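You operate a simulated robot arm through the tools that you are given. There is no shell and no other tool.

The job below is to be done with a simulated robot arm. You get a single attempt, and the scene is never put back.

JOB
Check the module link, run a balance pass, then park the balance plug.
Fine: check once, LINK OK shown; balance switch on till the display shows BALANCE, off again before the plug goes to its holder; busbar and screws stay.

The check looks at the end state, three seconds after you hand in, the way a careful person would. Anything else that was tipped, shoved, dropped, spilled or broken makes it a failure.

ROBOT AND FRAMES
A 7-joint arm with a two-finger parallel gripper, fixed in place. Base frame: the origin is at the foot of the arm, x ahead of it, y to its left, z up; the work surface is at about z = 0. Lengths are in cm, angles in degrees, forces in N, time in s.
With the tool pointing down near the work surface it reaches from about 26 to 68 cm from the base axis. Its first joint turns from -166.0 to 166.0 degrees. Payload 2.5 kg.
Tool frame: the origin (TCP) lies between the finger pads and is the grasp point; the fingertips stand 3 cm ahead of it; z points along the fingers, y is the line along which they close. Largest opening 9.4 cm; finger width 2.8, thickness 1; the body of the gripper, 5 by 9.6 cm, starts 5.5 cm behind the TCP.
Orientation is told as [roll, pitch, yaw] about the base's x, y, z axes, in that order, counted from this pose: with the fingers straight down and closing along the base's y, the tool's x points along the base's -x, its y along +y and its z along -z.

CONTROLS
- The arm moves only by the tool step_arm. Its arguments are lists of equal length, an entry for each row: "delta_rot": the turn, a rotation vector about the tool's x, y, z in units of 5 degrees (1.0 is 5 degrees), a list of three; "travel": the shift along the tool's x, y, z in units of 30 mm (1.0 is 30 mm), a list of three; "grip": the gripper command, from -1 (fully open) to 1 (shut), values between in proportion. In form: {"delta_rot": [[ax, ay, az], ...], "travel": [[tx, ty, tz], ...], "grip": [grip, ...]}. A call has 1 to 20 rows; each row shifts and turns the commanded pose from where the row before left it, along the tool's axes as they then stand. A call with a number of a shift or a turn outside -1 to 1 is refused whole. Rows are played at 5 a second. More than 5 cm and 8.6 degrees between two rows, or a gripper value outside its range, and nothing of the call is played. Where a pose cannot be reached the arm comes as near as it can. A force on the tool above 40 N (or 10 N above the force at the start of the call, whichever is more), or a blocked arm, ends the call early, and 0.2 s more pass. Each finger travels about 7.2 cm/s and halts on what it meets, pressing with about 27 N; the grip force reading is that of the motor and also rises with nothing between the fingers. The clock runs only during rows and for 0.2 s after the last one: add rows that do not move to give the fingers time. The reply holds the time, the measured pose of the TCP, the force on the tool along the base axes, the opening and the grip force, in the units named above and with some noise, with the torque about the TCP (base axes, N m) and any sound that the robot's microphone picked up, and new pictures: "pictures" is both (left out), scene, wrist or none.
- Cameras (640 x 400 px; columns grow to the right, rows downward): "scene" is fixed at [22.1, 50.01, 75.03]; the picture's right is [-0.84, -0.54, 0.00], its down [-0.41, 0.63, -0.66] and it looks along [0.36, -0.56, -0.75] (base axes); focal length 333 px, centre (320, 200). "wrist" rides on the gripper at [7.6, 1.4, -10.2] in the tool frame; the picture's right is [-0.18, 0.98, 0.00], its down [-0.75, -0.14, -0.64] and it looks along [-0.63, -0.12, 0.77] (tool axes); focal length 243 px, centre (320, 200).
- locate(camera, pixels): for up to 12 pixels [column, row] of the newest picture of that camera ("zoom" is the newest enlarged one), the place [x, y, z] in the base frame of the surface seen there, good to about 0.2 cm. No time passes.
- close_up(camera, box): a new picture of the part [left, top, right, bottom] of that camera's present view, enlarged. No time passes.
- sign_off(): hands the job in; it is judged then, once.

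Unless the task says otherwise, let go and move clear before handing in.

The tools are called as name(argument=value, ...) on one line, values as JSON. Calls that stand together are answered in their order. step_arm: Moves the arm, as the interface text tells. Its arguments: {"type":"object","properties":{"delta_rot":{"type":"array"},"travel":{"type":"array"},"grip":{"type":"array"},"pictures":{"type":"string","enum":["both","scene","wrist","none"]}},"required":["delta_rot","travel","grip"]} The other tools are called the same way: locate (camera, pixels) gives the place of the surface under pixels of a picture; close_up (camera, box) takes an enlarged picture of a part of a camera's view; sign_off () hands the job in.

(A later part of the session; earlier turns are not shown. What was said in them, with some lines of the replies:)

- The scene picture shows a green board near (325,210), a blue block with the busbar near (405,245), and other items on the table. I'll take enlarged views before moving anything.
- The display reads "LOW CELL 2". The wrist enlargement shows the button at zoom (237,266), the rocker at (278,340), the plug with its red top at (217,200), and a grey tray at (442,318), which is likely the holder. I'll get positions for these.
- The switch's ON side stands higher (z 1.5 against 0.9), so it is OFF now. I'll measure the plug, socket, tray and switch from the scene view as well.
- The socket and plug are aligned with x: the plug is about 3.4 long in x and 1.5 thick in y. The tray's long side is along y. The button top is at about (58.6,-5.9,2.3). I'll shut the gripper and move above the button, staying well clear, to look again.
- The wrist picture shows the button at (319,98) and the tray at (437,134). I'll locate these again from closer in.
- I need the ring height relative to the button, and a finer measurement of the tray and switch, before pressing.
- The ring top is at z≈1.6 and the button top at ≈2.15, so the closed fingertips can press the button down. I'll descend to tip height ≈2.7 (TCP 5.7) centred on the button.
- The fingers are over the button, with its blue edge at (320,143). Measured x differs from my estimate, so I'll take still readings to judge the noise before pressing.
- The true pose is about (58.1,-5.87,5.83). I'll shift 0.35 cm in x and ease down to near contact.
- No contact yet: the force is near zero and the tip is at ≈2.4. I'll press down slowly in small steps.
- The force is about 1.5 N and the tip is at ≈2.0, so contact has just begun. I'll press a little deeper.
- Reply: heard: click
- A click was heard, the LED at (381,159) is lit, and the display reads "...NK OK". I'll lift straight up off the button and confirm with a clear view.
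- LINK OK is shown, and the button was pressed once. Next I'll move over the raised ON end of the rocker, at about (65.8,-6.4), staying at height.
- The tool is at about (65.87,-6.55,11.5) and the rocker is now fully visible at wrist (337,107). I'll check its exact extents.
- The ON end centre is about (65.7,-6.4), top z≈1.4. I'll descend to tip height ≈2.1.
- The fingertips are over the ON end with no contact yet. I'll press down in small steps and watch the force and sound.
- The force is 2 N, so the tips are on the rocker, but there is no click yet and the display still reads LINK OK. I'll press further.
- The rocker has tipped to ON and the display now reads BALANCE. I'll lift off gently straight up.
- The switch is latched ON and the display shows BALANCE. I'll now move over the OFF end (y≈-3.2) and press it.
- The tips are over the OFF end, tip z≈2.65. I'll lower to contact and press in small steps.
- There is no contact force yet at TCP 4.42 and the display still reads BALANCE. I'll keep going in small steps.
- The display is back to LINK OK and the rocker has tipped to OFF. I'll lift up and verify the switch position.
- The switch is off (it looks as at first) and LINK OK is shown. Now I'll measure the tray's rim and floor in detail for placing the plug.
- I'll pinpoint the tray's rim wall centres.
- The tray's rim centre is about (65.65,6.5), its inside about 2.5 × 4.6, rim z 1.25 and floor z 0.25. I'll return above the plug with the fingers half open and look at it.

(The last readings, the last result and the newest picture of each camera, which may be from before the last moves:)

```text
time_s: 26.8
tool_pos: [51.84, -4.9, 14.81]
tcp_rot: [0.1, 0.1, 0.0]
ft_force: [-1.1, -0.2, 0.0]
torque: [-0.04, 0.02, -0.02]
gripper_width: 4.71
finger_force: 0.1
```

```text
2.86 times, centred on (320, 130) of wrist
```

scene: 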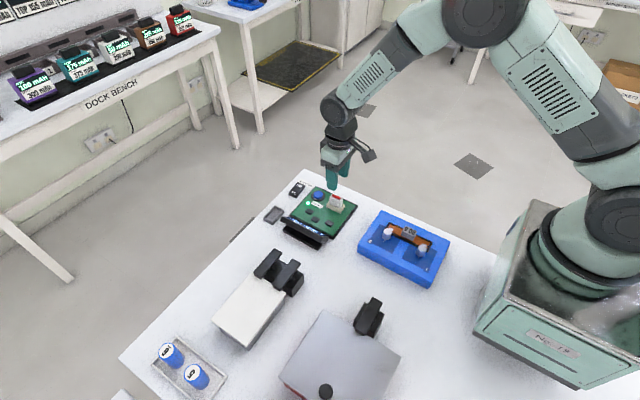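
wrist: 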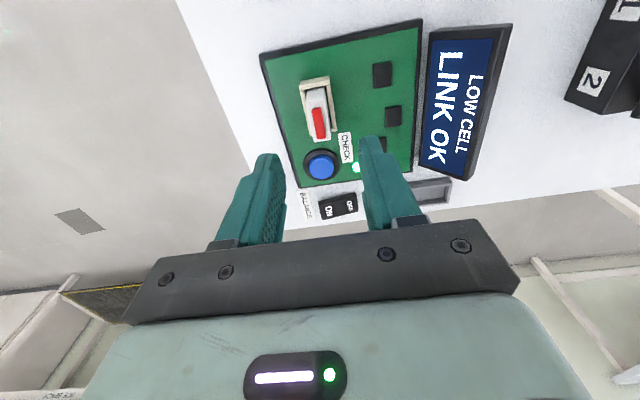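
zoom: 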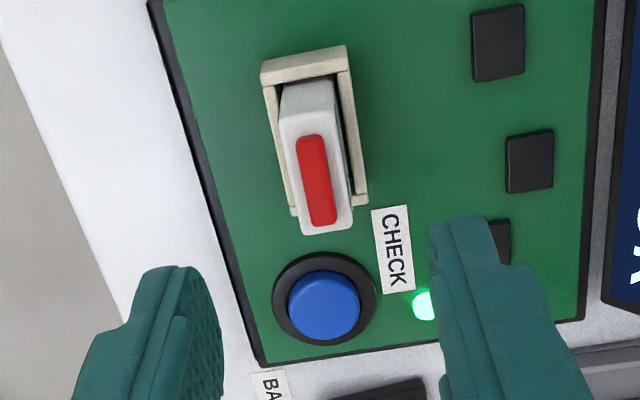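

The plug is clearly visible between the fingers. I'll locate its top corners and the red ridge.

locate(camera="zoom", pixels=[[286, 135], [330, 120], [304, 225], [346, 218], [310, 145], [325, 215], [316, 180], [292, 180], [340, 175], [264, 75], [345, 55], [362, 195]])

```text
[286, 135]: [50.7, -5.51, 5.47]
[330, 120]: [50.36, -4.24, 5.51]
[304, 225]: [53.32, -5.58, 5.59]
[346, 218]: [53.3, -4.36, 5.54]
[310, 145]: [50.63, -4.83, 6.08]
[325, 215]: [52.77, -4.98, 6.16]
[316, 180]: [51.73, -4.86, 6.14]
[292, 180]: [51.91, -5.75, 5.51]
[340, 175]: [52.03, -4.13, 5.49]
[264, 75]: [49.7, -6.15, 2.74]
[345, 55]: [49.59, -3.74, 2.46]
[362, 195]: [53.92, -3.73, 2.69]
```

The plug body spans about x 50.2–53.6 and y -5.7 to -4.1, top z 5.5. I'll descend so the tips sit at z≈3.7, above the socket rim (2.75), with the plug between the fingers.

step_arm(delta_rot=[[0, 0, 0], [0, 0, 0], [0, 0, 0], [0, 0, 0], [0, 0, 0], [0, 0, 0], [0, 0, 0], [0, 0, 0], [0, 0, 0]], travel=[[-0.02, 0, 0.35], [0, 0, 0.35], [0, 0, 0.35], [0, 0, 0.35], [0, 0, 0.35], [0, 0, 0.35], [0, 0, 0.3], [0, 0, 0.28], [0, 0, 0]], grip=[0, 0, 0, 0, 0, 0, 0, 0, 0])

step_arm(delta_rot=[[0, 0, 0]], travel=[[0, 0, 0]], grip=[0], pictures="none")

close_up(camera="wrist", box=[240, 60, 400, 200])

close_up(camera="scene", box=[280, 160, 380, 230])

```text
time_s: 28.8
tool_pos: [51.96, -4.87, 6.86]
tcp_rot: [0.0, -0.1, 0.0]
ft_force: [-1.5, 0.5, -0.2]
torque: [0.0, 0.0, -0.02]
gripper_width: 4.71
finger_force: 0.0
```

scene: 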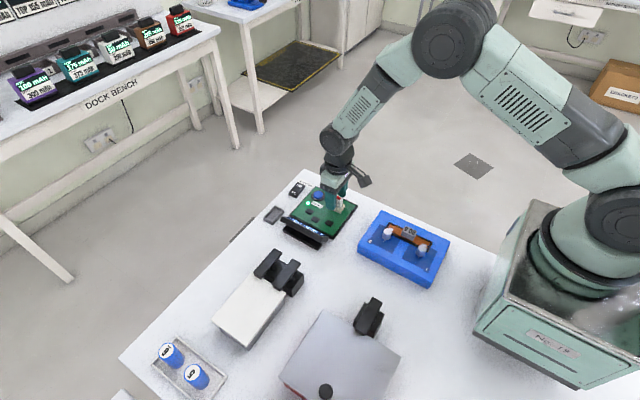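
wrist: 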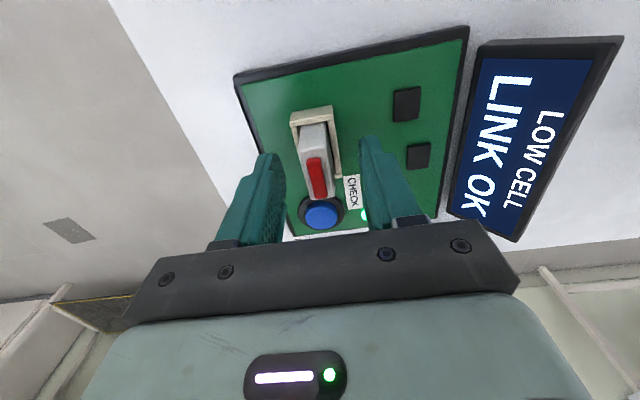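

```text
time_s: 29.2
tool_pos: [51.94, -4.83, 6.98]
tcp_rot: [0.0, 0.0, 0.0]
ft_force: [0.1, 0.0, -0.2]
torque: [-0.04, 0.03, 0.02]
gripper_width: 4.71
finger_force: 0.0
```

```text
2.86 times, centred on (320, 130) of wrist
```

zoom: 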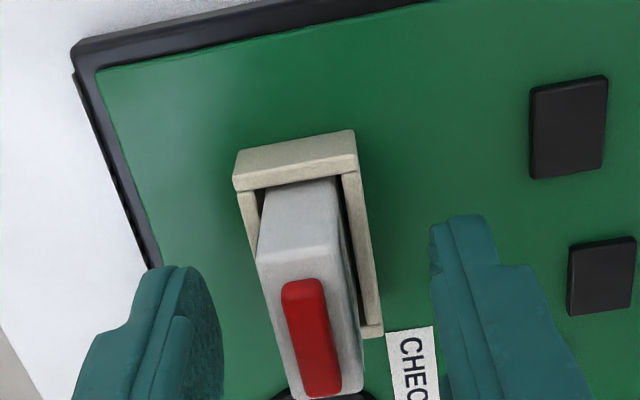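

```text
5.71 times, centred on (330, 195) of scene
```

zoom: 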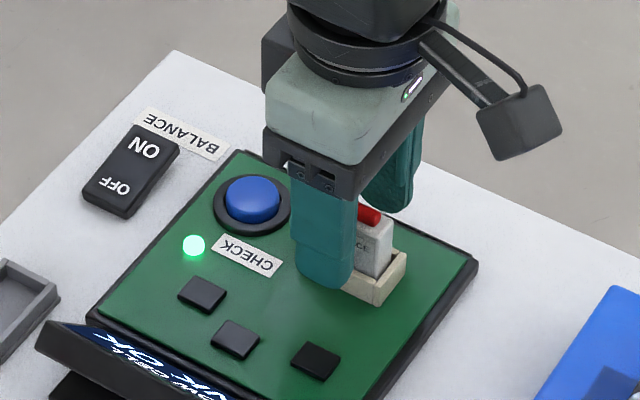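

TCP z is ≈6.9 and the plug is centred between the fingers. I'll lower 0.25 cm more for a better hold, then close.

step_arm(delta_rot=[[0, 0, 0], [0, 0, 0], [0, 0, 0], [0, 0, 0], [0, 0, 0], [0, 0, 0], [0, 0, 0]], travel=[[0, -0.01, 0.08], [0, 0, 0], [0, 0, 0], [0, 0, 0], [0, 0, 0], [0, 0, 0], [0, 0, 0]], grip=[0, 0.3, 0.5, 1, 1, 1, 1])

close_up(camera="wrist", box=[240, 80, 400, 220])

close_up(camera="scene", box=[280, 160, 380, 230])

```text
time_s: 30.8
tool_pos: [51.85, -4.9, 6.73]
tcp_rot: [0.0, 0.0, -0.1]
ft_force: [0.4, -0.7, -0.6]
torque: [-0.01, 0.02, -0.03]
gripper_width: 1.48
finger_force: 26.8
```

scene: 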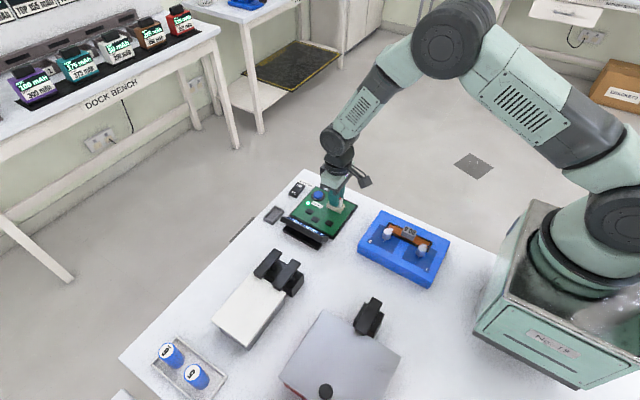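
wrist: 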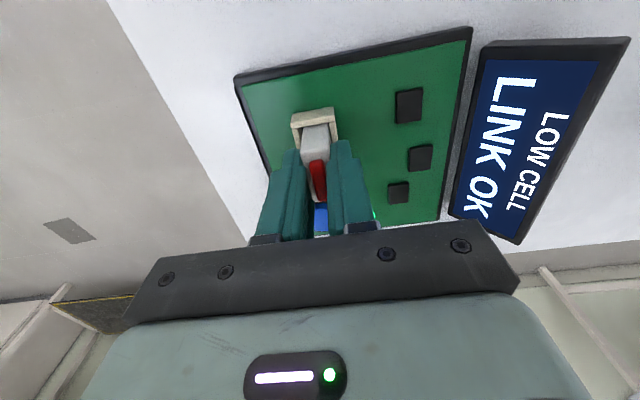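

```text
2.86 times, centred on (320, 150) of wrist
```

zoom: 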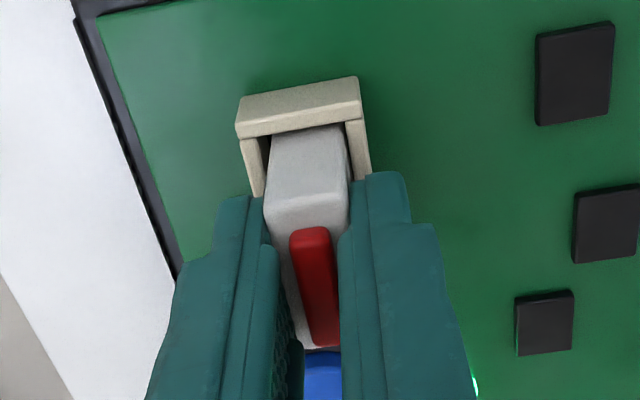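

```text
5.71 times, centred on (330, 195) of scene
```

zoom: 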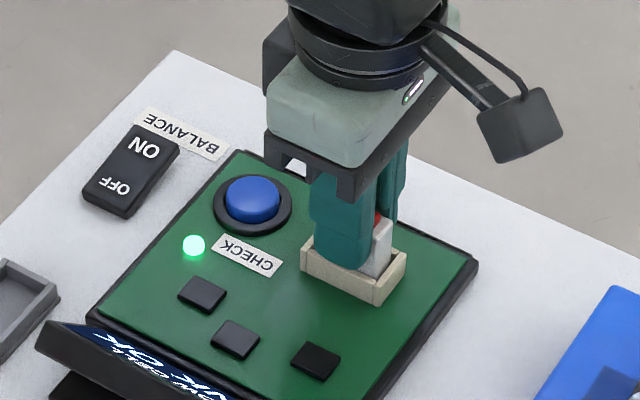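

The plug is held at 1.48 cm with steady forces. I'll pull straight up slowly out of the socket.

step_arm(delta_rot=[[0, 0, 0], [0, 0, 0], [0, 0, 0], [0, 0, 0], [0, 0, 0], [0, 0, 0]], travel=[[0, 0, -0.05], [0, 0, -0.05], [0, 0, -0.07], [0, 0, -0.1], [0, 0, -0.1], [0, 0, 0]], grip=[1, 1, 1, 1, 1, 1])

close_up(camera="scene", box=[280, 160, 380, 230])

```text
time_s: 32.2
tool_pos: [51.98, -4.98, 7.7]
tcp_rot: [0.0, -0.1, 0.0]
ft_force: [-0.4, -1.0, -0.7]
torque: [-0.05, 0.03, 0.0]
gripper_width: 1.46
finger_force: 26.6
```

scene: 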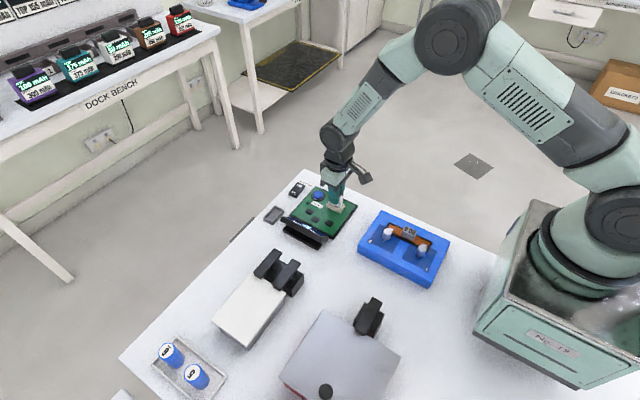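
wrist: 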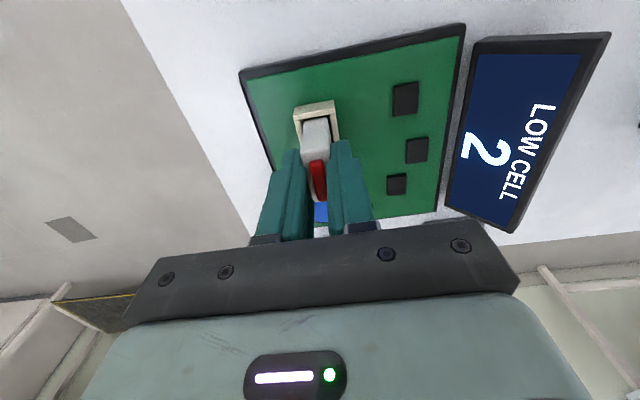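

```text
5.71 times, centred on (330, 195) of scene
```

zoom: 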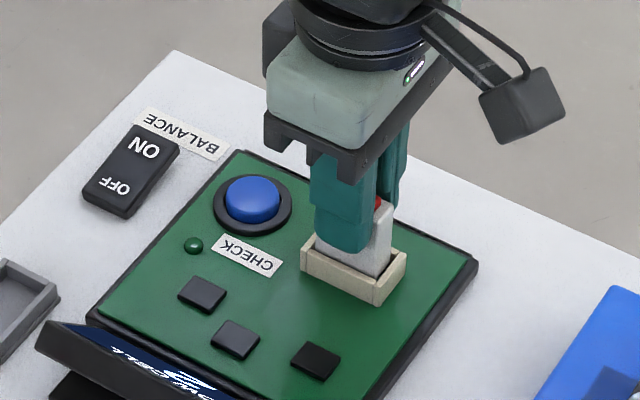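

The plug is sliding out cleanly with small forces, and the display went back to LOW CELL 2 as the plug left the socket. I'll keep lifting straight up.

step_arm(delta_rot=[[0, 0, 0], [0, 0, 0], [0, 0, 0], [0, 0, 0], [0, 0, 0], [0, 0, 0], [0, 0, 0]], travel=[[0, 0, -0.15], [0, 0, -0.2], [0, 0, -0.3], [0, 0, -0.4], [0, 0, -0.5], [0, 0, -0.5], [0, 0, 0]], grip=[1, 1, 1, 1, 1, 1, 1])

close_up(camera="scene", box=[280, 150, 380, 220])

close_up(camera="wrist", box=[240, 80, 400, 220])

```text
time_s: 33.8
tool_pos: [52.03, -4.94, 13.85]
tcp_rot: [0.0, -0.1, 0.0]
ft_force: [0.6, -0.2, -0.5]
torque: [0.03, -0.01, -0.01]
gripper_width: 1.45
finger_force: 27.2
```

scene: 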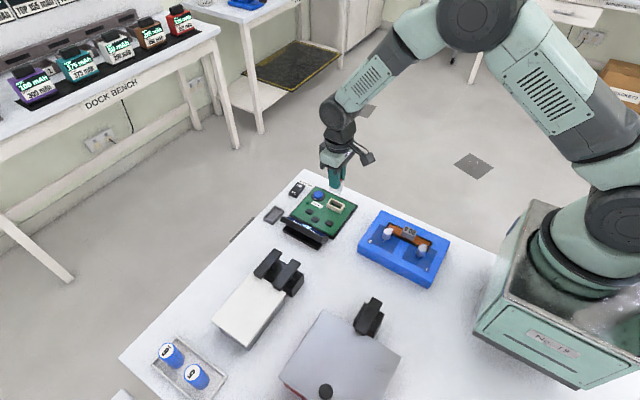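
wrist: 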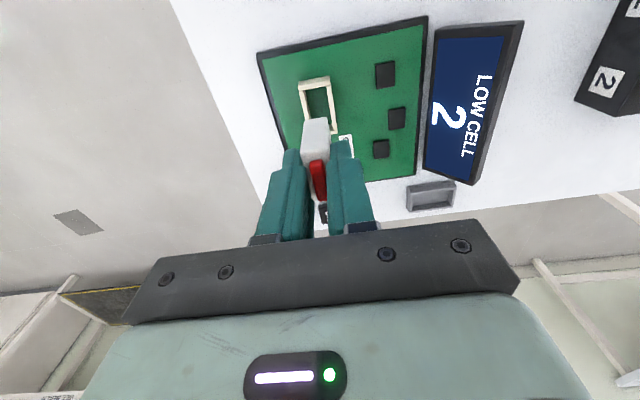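

```text
5.71 times, centred on (330, 185) of scene
```

zoom: 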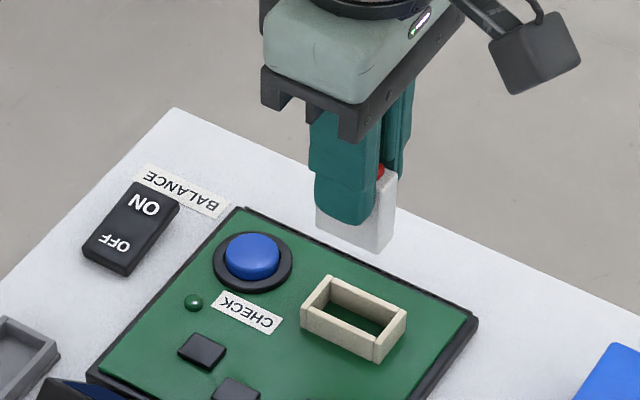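

```text
2.86 times, centred on (320, 150) of wrist
```

zoom: 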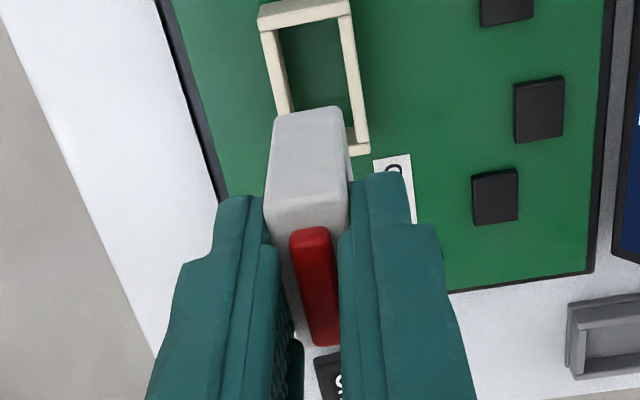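

The plug is out and held level. I'll measure where its bottom is relative to the TCP.

close_up(camera="scene", box=[310, 160, 360, 200])

```text
10.00 times, centred on (335, 180) of scene
```

zoom: 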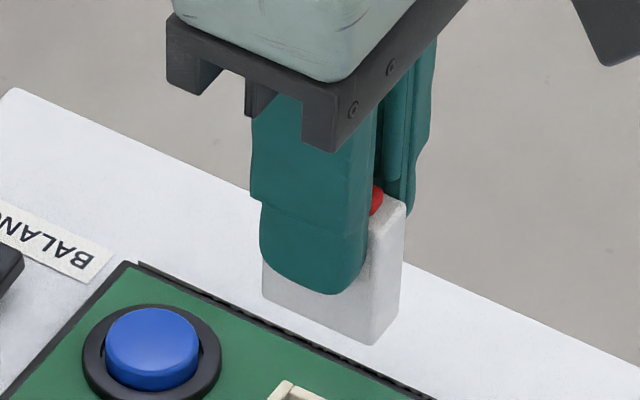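

locate(camera="zoom", pixels=[[370, 338], [268, 298], [320, 312], [320, 288], [380, 225], [400, 205], [398, 310], [372, 290], [268, 285], [376, 215]])

```text
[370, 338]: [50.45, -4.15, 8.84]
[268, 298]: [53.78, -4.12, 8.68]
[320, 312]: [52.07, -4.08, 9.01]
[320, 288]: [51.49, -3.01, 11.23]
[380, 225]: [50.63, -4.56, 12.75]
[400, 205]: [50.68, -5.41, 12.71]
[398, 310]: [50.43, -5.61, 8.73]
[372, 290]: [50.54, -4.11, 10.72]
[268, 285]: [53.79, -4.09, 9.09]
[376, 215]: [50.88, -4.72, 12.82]
```

The plug bottom is about 5.2 cm below the TCP, and the plug centre is about 0.1 cm toward +x of the TCP. Standing in the tray, the tips will sit near z 2.5, clear of the rim at 1.25. I'll check the display's extents before carrying the plug over it.

locate(camera="wrist", pixels=[[440, 30], [520, 25], [470, 182], [426, 168], [480, 100], [522, 24], [440, 100]])

locate(camera="scene", pixels=[[283, 219], [325, 236], [305, 228], [290, 226]])

```text
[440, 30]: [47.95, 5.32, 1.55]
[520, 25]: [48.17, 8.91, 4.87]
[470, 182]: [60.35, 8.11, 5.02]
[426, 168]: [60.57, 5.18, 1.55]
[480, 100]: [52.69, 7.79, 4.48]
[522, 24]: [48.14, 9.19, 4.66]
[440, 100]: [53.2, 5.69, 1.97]
```

```text
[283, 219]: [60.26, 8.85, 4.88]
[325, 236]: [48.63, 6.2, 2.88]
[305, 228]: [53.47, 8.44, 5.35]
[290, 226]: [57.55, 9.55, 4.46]
```

The display spans x 48–61 and z up to about 5, so it is clear of the tray, but the fingers must open only a little there. Now I'll rotate the tool 90° (tool z, -5° per row) in place at height.

step_arm(delta_rot=[[0, 0, 0], [0, 0, -1], [0, 0, -1], [0, 0, -1], [0, 0, -1], [0, 0, -1], [0, 0, -1], [0, 0, -1], [0, 0, -1], [0, 0, -1], [0, 0, 0]], travel=[[0, 0, -0.3], [0, 0, 0], [0, 0, 0], [0, 0, 0], [0, 0, 0], [0, 0, 0], [0, 0, 0], [0, 0, 0], [0, 0, 0], [0, 0, 0], [0, 0, 0]], grip=[1, 1, 1, 1, 1, 1, 1, 1, 1, 1, 1])

```text
time_s: 36.2
tool_pos: [51.96, -4.91, 14.85]
tcp_rot: [0.0, 0.0, 45.2]
ft_force: [-0.5, -0.3, -0.6]
torque: [0.0, -0.01, 0.0]
gripper_width: 1.51
finger_force: 26.5
```

scene: 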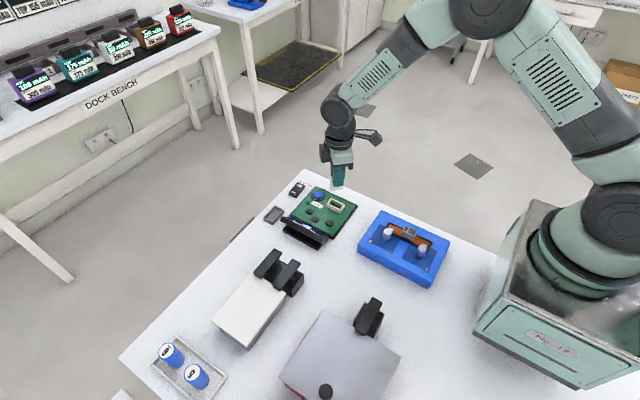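
wrist: 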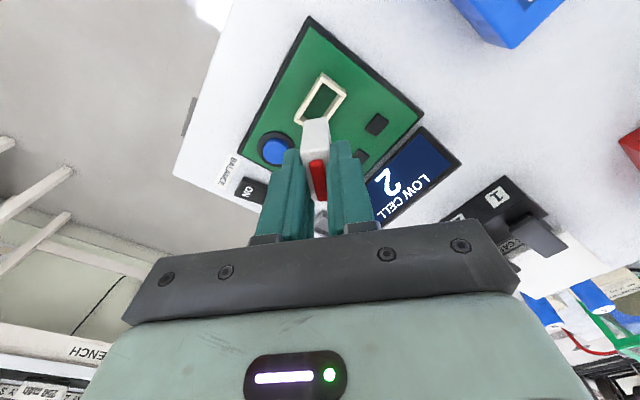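

The yaw is 45° and the plug is steady. I'll turn the remaining 45°.

step_arm(delta_rot=[[0, 0, -1], [0, 0, -1], [0, 0, -1], [0, 0, -1], [0, 0, -1], [0, 0, -1], [0, 0, -1], [0, 0, -1], [0, 0, -0.9], [0, 0, 0]], travel=[[0, 0, 0], [0, 0, 0], [0, 0, 0], [0, 0, 0], [0, 0, 0], [0, 0, 0], [0, 0, 0], [0, 0, 0], [0, 0, 0], [0, 0, 0]], grip=[1, 1, 1, 1, 1, 1, 1, 1, 1, 1])

```text
time_s: 38.4
tool_pos: [51.99, -4.98, 14.73]
tcp_rot: [0.1, 0.0, 89.7]
ft_force: [-0.3, 0.4, 0.0]
torque: [0.0, 0.01, 0.0]
gripper_width: 1.47
finger_force: 26.8
```

scene: 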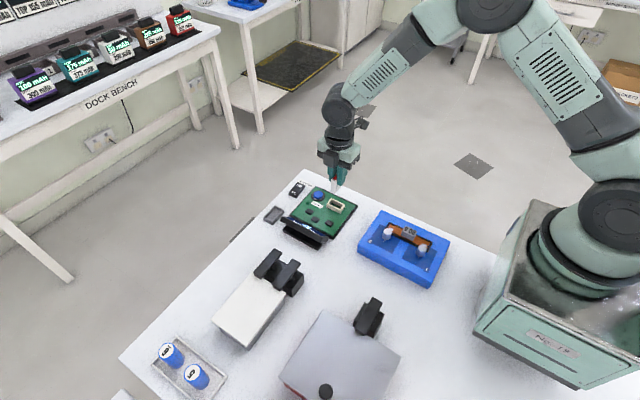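
wrist: 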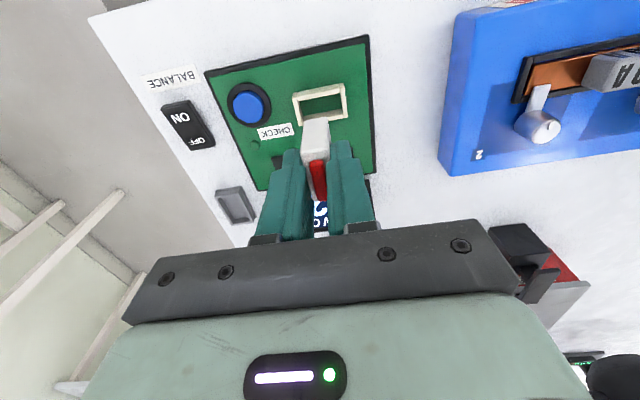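

The yaw is 89.7°. Tool y now points along base -x and tool x along base -y. I'll carry the plug over to the tray at height (target TCP about 65.65, 6.4).

step_arm(delta_rot=[[0, 0, 0], [0, 0, 0], [0, 0, 0], [0, 0, 0], [0, 0, 0], [0, 0, 0], [0, 0, 0], [0, 0, 0], [0, 0, 0], [0, 0, 0], [0, 0, 0]], travel=[[-0.379, -0.455, 0], [-0.379, -0.455, 0], [-0.379, -0.455, 0], [-0.379, -0.455, 0], [-0.379, -0.455, 0], [-0.379, -0.455, 0], [-0.379, -0.455, 0], [-0.379, -0.455, 0], [-0.379, -0.455, 0], [-0.379, -0.455, 0], [0, 0, 0]], grip=[1, 1, 1, 1, 1, 1, 1, 1, 1, 1, 1])

step_arm(delta_rot=[[0, 0, 0]], travel=[[0, 0, 0]], grip=[1], pictures="none")

close_up(camera="scene", box=[230, 130, 330, 230])

close_up(camera="wrist", box=[240, 80, 400, 220])

```text
time_s: 40.8
tool_pos: [65.93, 6.28, 14.81]
tcp_rot: [0.0, 0.0, 89.5]
ft_force: [0.0, 0.5, -0.4]
torque: [-0.02, 0.0, 0.01]
gripper_width: 1.48
finger_force: 27.3
```

scene: 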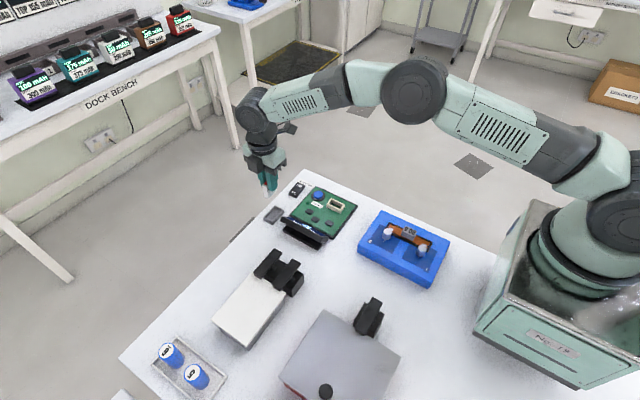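
wrist: 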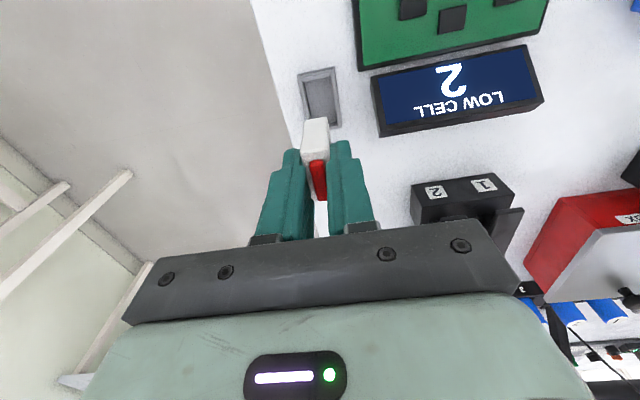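

```text
time_s: 41.2
tool_pos: [65.86, 6.23, 14.83]
tcp_rot: [0.1, 0.1, 89.5]
ft_force: [-0.6, 0.5, -0.6]
torque: [0.0, -0.01, -0.01]
gripper_width: 1.47
finger_force: 27.4
```

```text
4.00 times, centred on (280, 180) of scene
```

zoom: 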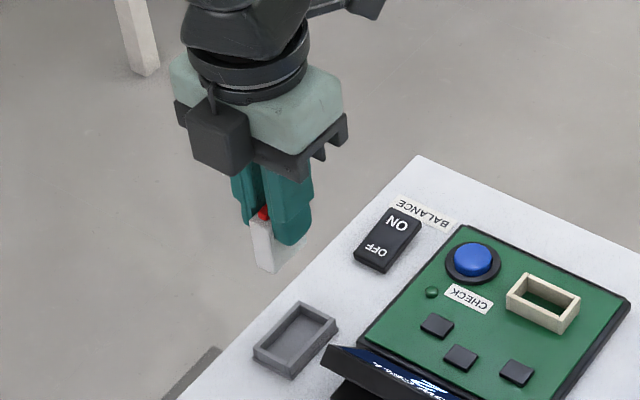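

```text
2.86 times, centred on (320, 150) of wrist
```

zoom: 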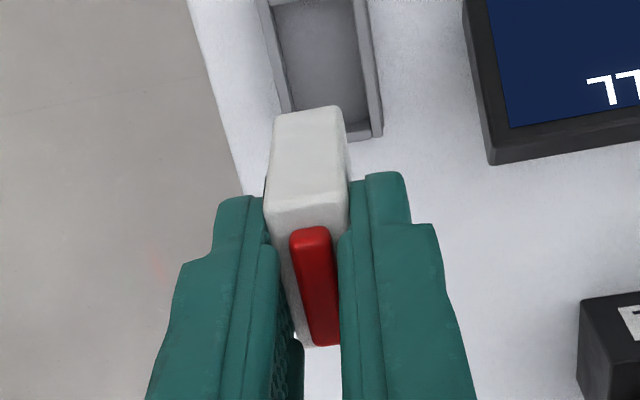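

TCP reads about (65.89,6.25,14.8). I'll check the plug's actual position relative to the tray.

close_up(camera="scene", box=[250, 170, 310, 230])

```text
6.67 times, centred on (280, 200) of scene
```

zoom: 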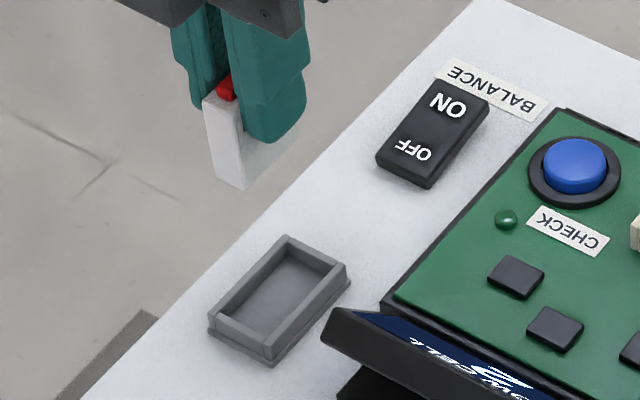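

locate(camera="zoom", pixels=[[209, 105], [238, 110], [216, 175], [241, 186], [228, 145], [250, 178], [293, 140], [268, 160], [275, 290], [215, 320], [283, 240], [340, 270]])

```text
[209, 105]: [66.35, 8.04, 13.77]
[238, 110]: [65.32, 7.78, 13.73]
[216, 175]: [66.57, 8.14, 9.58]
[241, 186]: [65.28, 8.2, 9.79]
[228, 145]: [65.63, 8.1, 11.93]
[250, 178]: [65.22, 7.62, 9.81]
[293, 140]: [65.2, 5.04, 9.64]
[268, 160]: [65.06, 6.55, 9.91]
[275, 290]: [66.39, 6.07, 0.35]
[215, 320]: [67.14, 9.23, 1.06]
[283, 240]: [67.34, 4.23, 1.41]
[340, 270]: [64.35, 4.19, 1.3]
```

The plug spans about x 65.1–66.6 and y 4.7–8.1. The tray centre is (65.65,6.53), so I'll correct by -0.2 in x and +0.13 in y and descend until the plug bottom is just above the rim.

step_arm(delta_rot=[[0, 0, 0], [0, 0, 0], [0, 0, 0], [0, 0, 0], [0, 0, 0], [0, 0, 0], [0, 0, 0], [0, 0, 0], [0, 0, 0]], travel=[[-0.043, 0.065, 0], [0, 0, 0.4], [0, 0, 0.4], [0, 0, 0.4], [0, 0, 0.4], [0, 0, 0.4], [0, 0, 0.3], [0, 0, 0.2], [0, 0, 0]], grip=[1, 1, 1, 1, 1, 1, 1, 1, 1])

step_arm(delta_rot=[[0, 0, 0]], travel=[[0, 0, 0]], grip=[1], pictures="none")

close_up(camera="wrist", box=[240, 60, 400, 200])

close_up(camera="scene", box=[250, 180, 310, 240])

```text
time_s: 43.2
tool_pos: [65.62, 6.35, 7.21]
tcp_rot: [0.0, 0.0, 89.6]
ft_force: [0.1, 0.0, 0.7]
torque: [0.01, 0.01, 0.01]
gripper_width: 1.48
finger_force: 27.0
```

scene: 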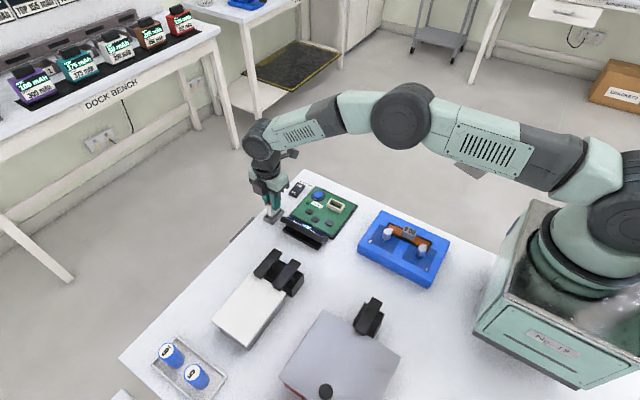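
wrist: 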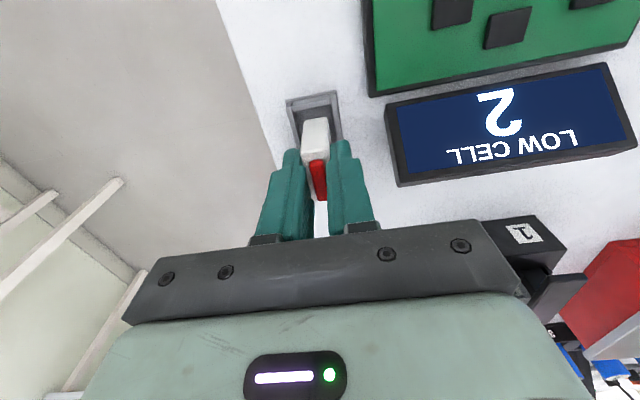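

```text
time_s: 43.6
tool_pos: [65.63, 6.28, 7.25]
tcp_rot: [-0.1, 0.1, 89.5]
ft_force: [0.9, 0.2, -0.6]
torque: [-0.01, -0.01, 0.02]
gripper_width: 1.47
finger_force: 26.9
```

```text
2.86 times, centred on (320, 130) of wrist
```

zoom: 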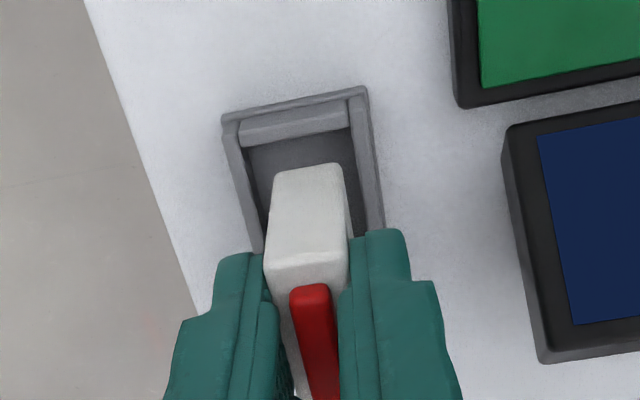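

```text
6.67 times, centred on (280, 210) of scene
```

zoom: 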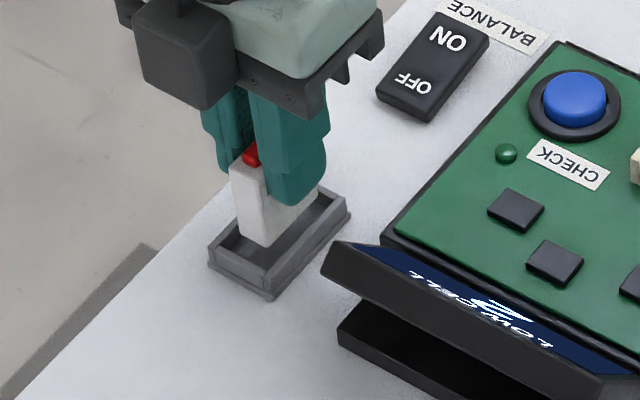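

The plug is hovering over the tray's opening. I'll check its lower edges against the tray walls.

locate(camera="zoom", pixels=[[242, 230], [268, 243], [238, 200], [266, 205], [300, 210], [252, 220], [215, 248], [272, 278], [346, 212], [320, 190], [240, 262], [310, 248]])

```text
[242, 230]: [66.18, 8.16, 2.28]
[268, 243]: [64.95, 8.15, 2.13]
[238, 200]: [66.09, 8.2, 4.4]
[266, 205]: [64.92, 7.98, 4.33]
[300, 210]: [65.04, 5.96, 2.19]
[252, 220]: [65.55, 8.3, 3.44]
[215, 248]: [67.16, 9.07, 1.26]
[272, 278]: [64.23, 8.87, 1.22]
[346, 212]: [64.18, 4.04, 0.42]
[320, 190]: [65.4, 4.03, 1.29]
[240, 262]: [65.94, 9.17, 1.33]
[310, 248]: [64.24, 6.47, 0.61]
```

The plug is centred (x 64.9–66.4, +y end at 8.15) within the walls. I'll lower it 1.3 cm, then feel for the floor.

step_arm(delta_rot=[[0, 0, 0], [0, 0, 0], [0, 0, 0], [0, 0, 0], [0, 0, 0], [0, 0, 0]], travel=[[-0.03, 0, 0.1], [0, 0, 0.1], [0, 0, 0.1], [0, 0, 0.08], [0, 0, 0.05], [0, 0, 0]], grip=[1, 1, 1, 1, 1, 1])

close_up(camera="scene", box=[250, 180, 310, 240])

close_up(camera="wrist", box=[240, 60, 400, 200])

```text
time_s: 45.0
tool_pos: [65.67, 6.55, 6.04]
tcp_rot: [0.1, 0.0, 89.6]
ft_force: [0.2, -0.1, -0.5]
torque: [0.01, 0.0, 0.0]
gripper_width: 1.47
finger_force: 27.1
```

scene: 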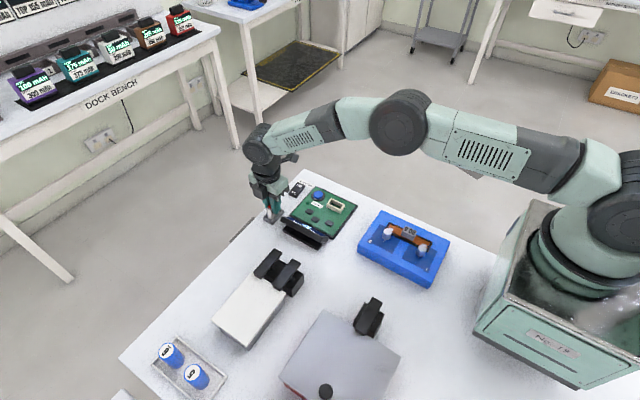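
wrist: 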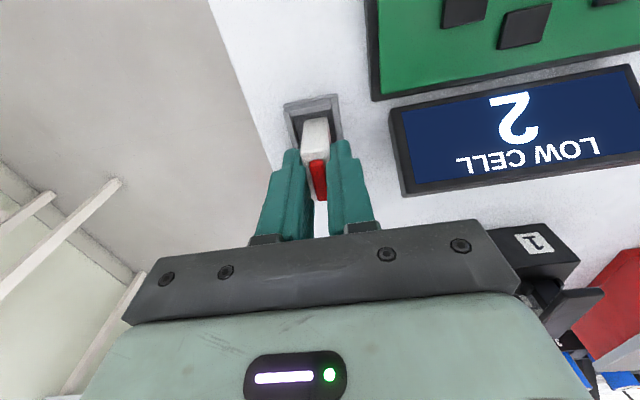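

```text
6.67 times, centred on (280, 210) of scene
```

zoom: 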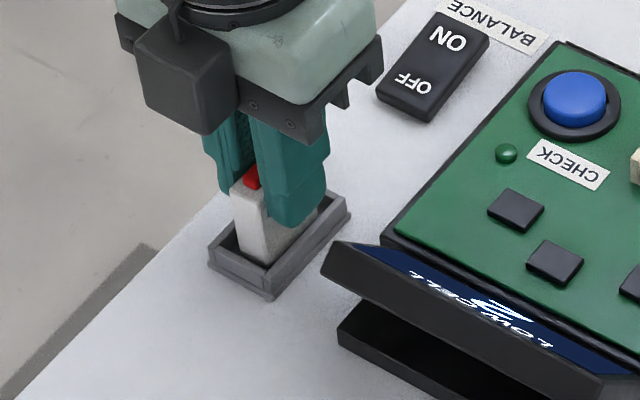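

```text
2.86 times, centred on (320, 130) of wrist
```

zoom: 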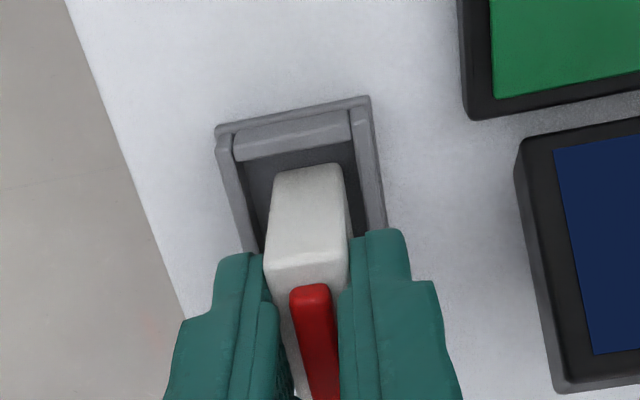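

The plug is inside the tray, with its bottom at roughly 0.7–0.8. I'll ease down in small steps until it touches the floor.

step_arm(delta_rot=[[0, 0, 0], [0, 0, 0], [0, 0, 0], [0, 0, 0], [0, 0, 0], [0, 0, 0]], travel=[[0, 0, 0.025], [0, 0, 0.025], [0, 0, 0.025], [0, 0, 0.025], [0, 0, 0], [0, 0, 0]], grip=[1, 1, 1, 1, 1, 1], pictures="scene")

close_up(camera="scene", box=[250, 180, 310, 240])

```text
time_s: 46.4
tool_pos: [65.84, 6.52, 5.76]
tcp_rot: [-0.1, 0.0, 89.4]
ft_force: [-1.7, 0.7, 8.2]
torque: [0.04, 0.1, 0.03]
gripper_width: 1.52
finger_force: 26.8
```

scene: 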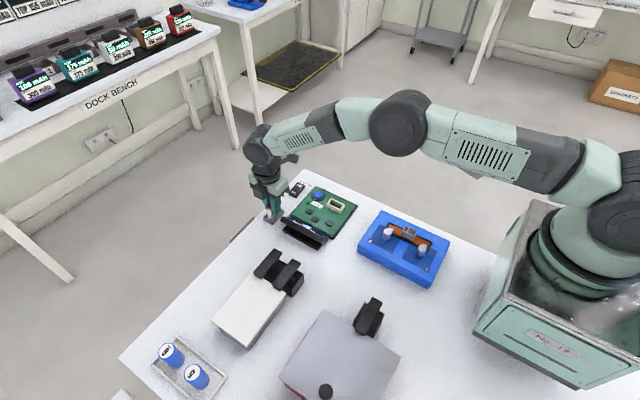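

```text
6.67 times, centred on (280, 210) of scene
```

zoom: 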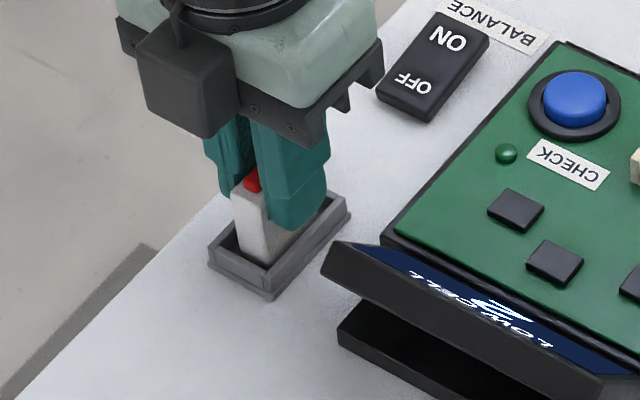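

There is about 8 N upward, so the plug is standing on the tray floor. I'll relieve the push slightly, then open the fingers a little so as not to disturb it.

step_arm(delta_rot=[[0, 0, 0], [0, 0, 0], [0, 0, 0], [0, 0, 0], [0, 0, 0], [0, 0, 0], [0, 0, 0]], travel=[[0, 0, -0.02], [0, 0, 0], [0, 0, 0], [0, 0, 0], [0, 0, 0], [0, 0, 0], [0, 0, 0]], grip=[1, 1, 0.66, 0.55, 0.45, 0.36, 0.36])

close_up(camera="scene", box=[250, 180, 310, 240])

close_up(camera="wrist", box=[240, 60, 400, 200])

```text
time_s: 48.0
tool_pos: [65.72, 6.56, 5.8]
tcp_rot: [0.1, 0.0, 89.6]
ft_force: [-0.2, 0.3, 0.1]
torque: [0.03, -0.03, 0.01]
gripper_width: 3.04
finger_force: 0.1
```

scene: 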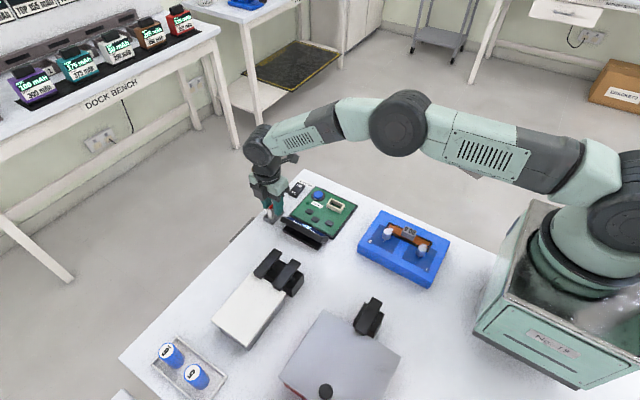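
wrist: 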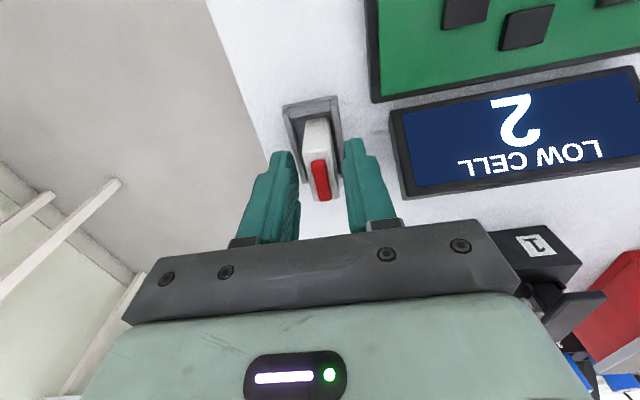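

```text
6.67 times, centred on (280, 210) of scene
```

zoom: 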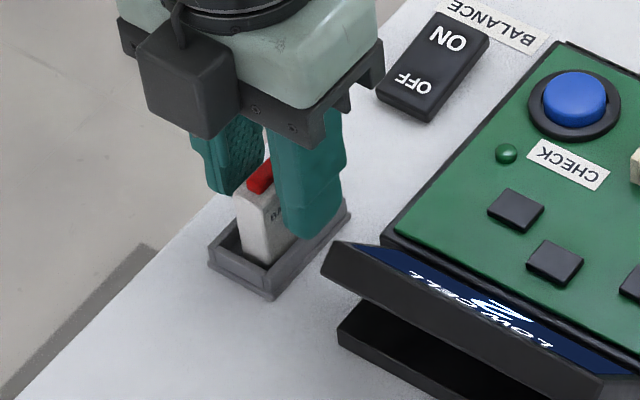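

```text
2.86 times, centred on (320, 130) of wrist
```

zoom: 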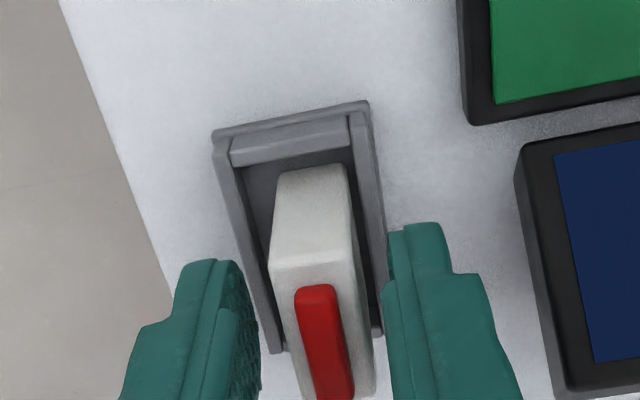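

The plug stands upright in the tray with both fingers clear of it. I'll lift straight up slowly.

step_arm(delta_rot=[[0, 0, 0], [0, 0, 0], [0, 0, 0], [0, 0, 0], [0, 0, 0], [0, 0, 0], [0, 0, 0], [0, 0, 0], [0, 0, 0]], travel=[[0, 0, -0.15], [0, 0, -0.25], [0, 0, -0.3], [0, 0, -0.4], [0, 0, -0.6], [0, 0, -0.6], [0, 0, -0.6], [0, 0, -0.6], [0, 0, 0]], grip=[0.36, 0.36, 0.36, 0.36, 0.36, 0.36, 0.36, 0.36, 0.36])

close_up(camera="scene", box=[250, 180, 310, 240])

close_up(camera="wrist", box=[240, 20, 400, 160])

```text
time_s: 50.0
tool_pos: [65.43, 6.37, 16.01]
tcp_rot: [0.1, 0.0, 89.5]
ft_force: [0.0, -0.2, -0.7]
torque: [-0.02, -0.02, -0.02]
gripper_width: 3.01
finger_force: 0.2
```

scene: 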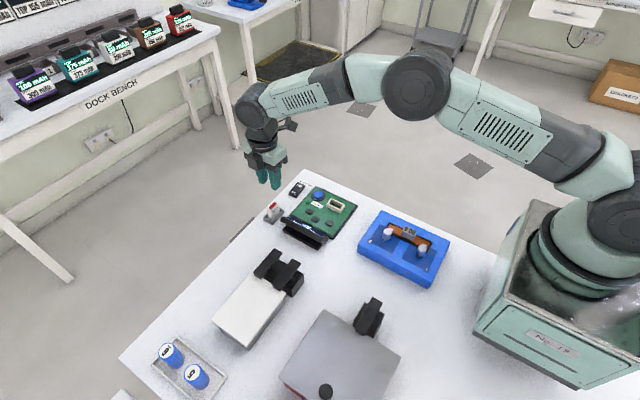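
wrist: 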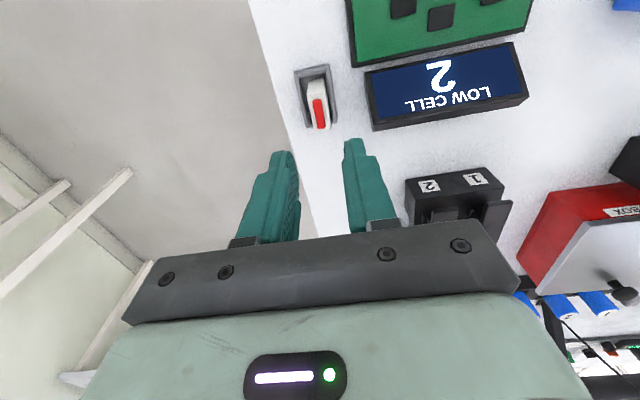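

```text
6.67 times, centred on (280, 210) of scene
```

zoom: 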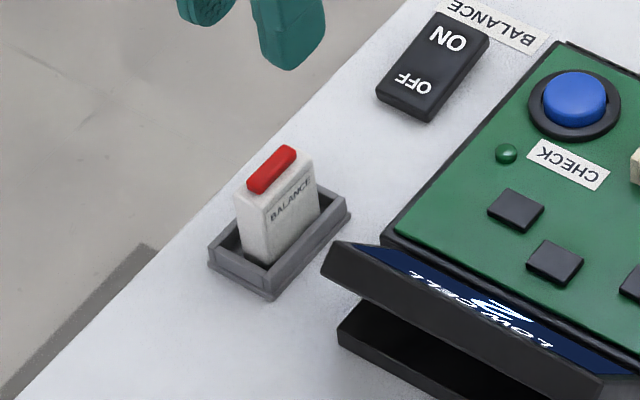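

```text
2.86 times, centred on (320, 90) of wrist
```

zoom: 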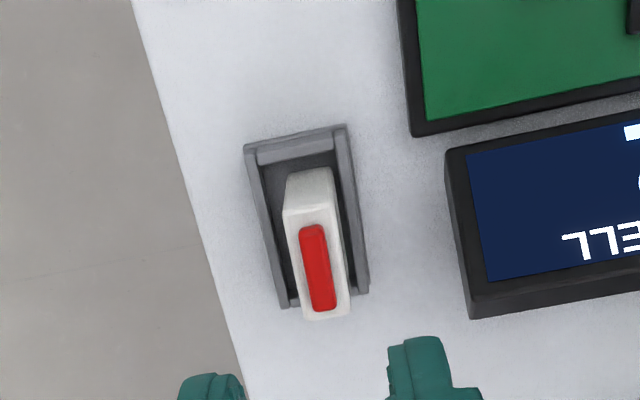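

The plug is parked upright in its holder and the switch is OFF. I'll move clear, up and back, then check the whole scene once more.

step_arm(delta_rot=[[0, 0, 0], [0, 0, 0], [0, 0, 0], [0, 0, 0], [0, 0, 0], [0, 0, 0], [0, 0, 0], [0, 0, 0], [0, 0, 0], [0, 0, 0], [0, 0, 0], [0, 0, 0], [0, 0, 0], [0, 0, 0]], travel=[[0, 0, -0.6], [0, 0, -0.6], [0, 0, -0.6], [0, 0, -0.6], [0.1, 0.6, -0.4], [0.1, 0.6, -0.4], [0.1, 0.6, -0.4], [0.1, 0.6, -0.4], [0.1, 0.6, -0.4], [0.1, 0.6, 0], [0.1, 0.6, 0], [0.1, 0.6, 0], [0, 0, 0], [0, 0, 0]], grip=[0.36, 0.36, 0.36, 0.36, 0.36, 0.36, 0.36, 0.36, 0.36, 0.36, 0.36, 0.36, 0.36, 0.36])

close_up(camera="scene", box=[240, 160, 360, 250])

close_up(camera="scene", box=[340, 200, 460, 300])

close_up(camera="scene", box=[140, 240, 420, 400])

```text
time_s: 53.0
tool_pos: [51.18, 4.31, 29.65]
tcp_rot: [0.0, 0.0, 89.4]
ft_force: [-0.9, 0.2, 0.2]
torque: [0.01, 0.0, -0.01]
gripper_width: 3.03
finger_force: 0.2
```

scene: 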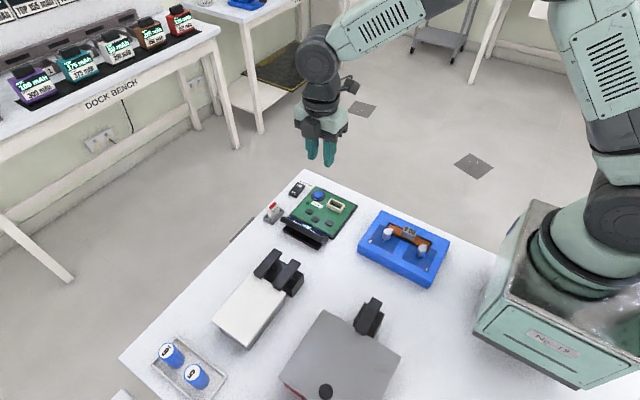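
wrist: 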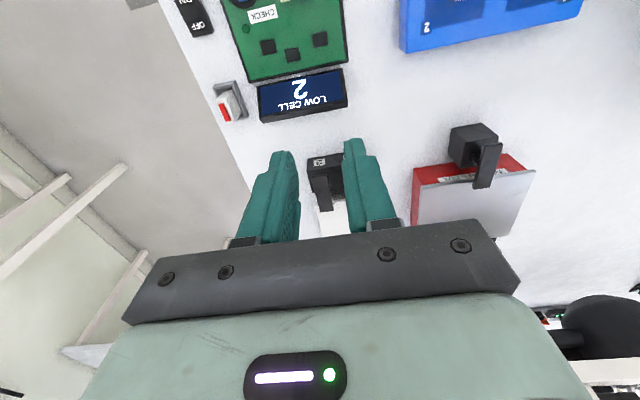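

```text
4.44 times, centred on (300, 205) of scene
```

zoom: 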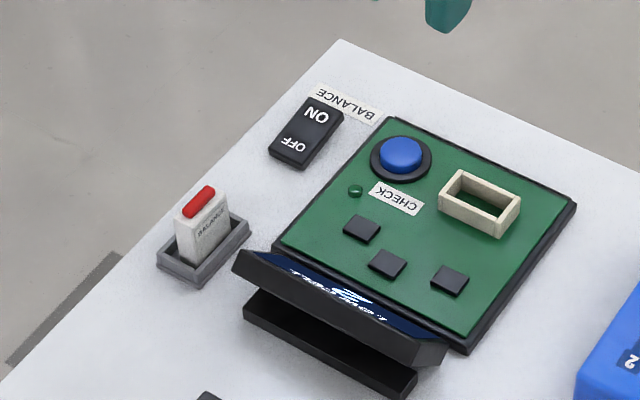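

```text
4.00 times, centred on (400, 250) of scene
```

zoom: 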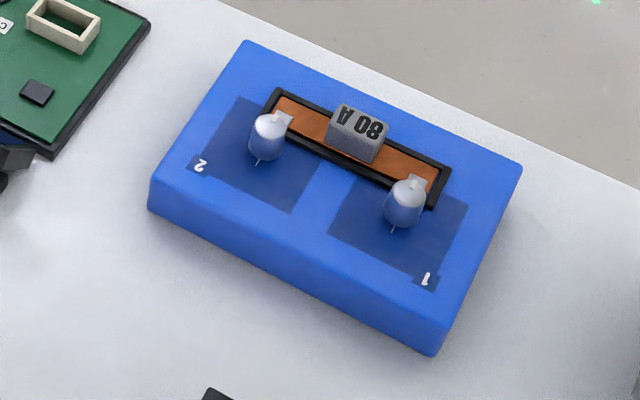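

```text
2.29 times, centred on (280, 320) of scene
```

zoom: 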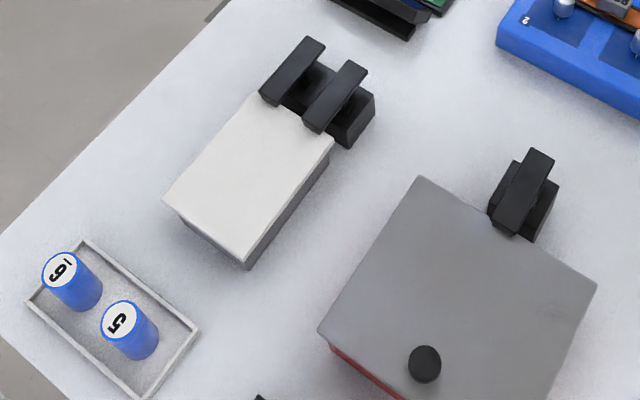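

The plug stands in its holder (scene pixel (273,212)), the switch is OFF, and the busbar, screws and all other items look unchanged. The gripper is empty and clear, so I'm handing in.

sign_off()

```text
The job is handed in.
```

The job is done and handed in; I don't have a result from the check yet.

- **Link check:** I pressed CHECK once. It clicked, the LED lit and the display showed LINK OK.
- **Balance pass:** I switched BALANCE on and the display showed BALANCE. I then switched it off, and the display went back to LINK OK before I touched the plug.
- **Plug:** I pulled it straight out of its socket. It now stands upright in the grey tray beside the board, which I took to be its holder because the plug fits it; I saw no label on it.
- **Everything else:** the busbar, its screws and the other items on the table look unchanged, and the arm is clear with nothing in the gripper.

Once the plug left its socket, the LED went out and the display returned to LOW CELL 2, the message it showed at the start. LINK OK is therefore not on the display at the end. I did not press CHECK again, since you asked for one check only.
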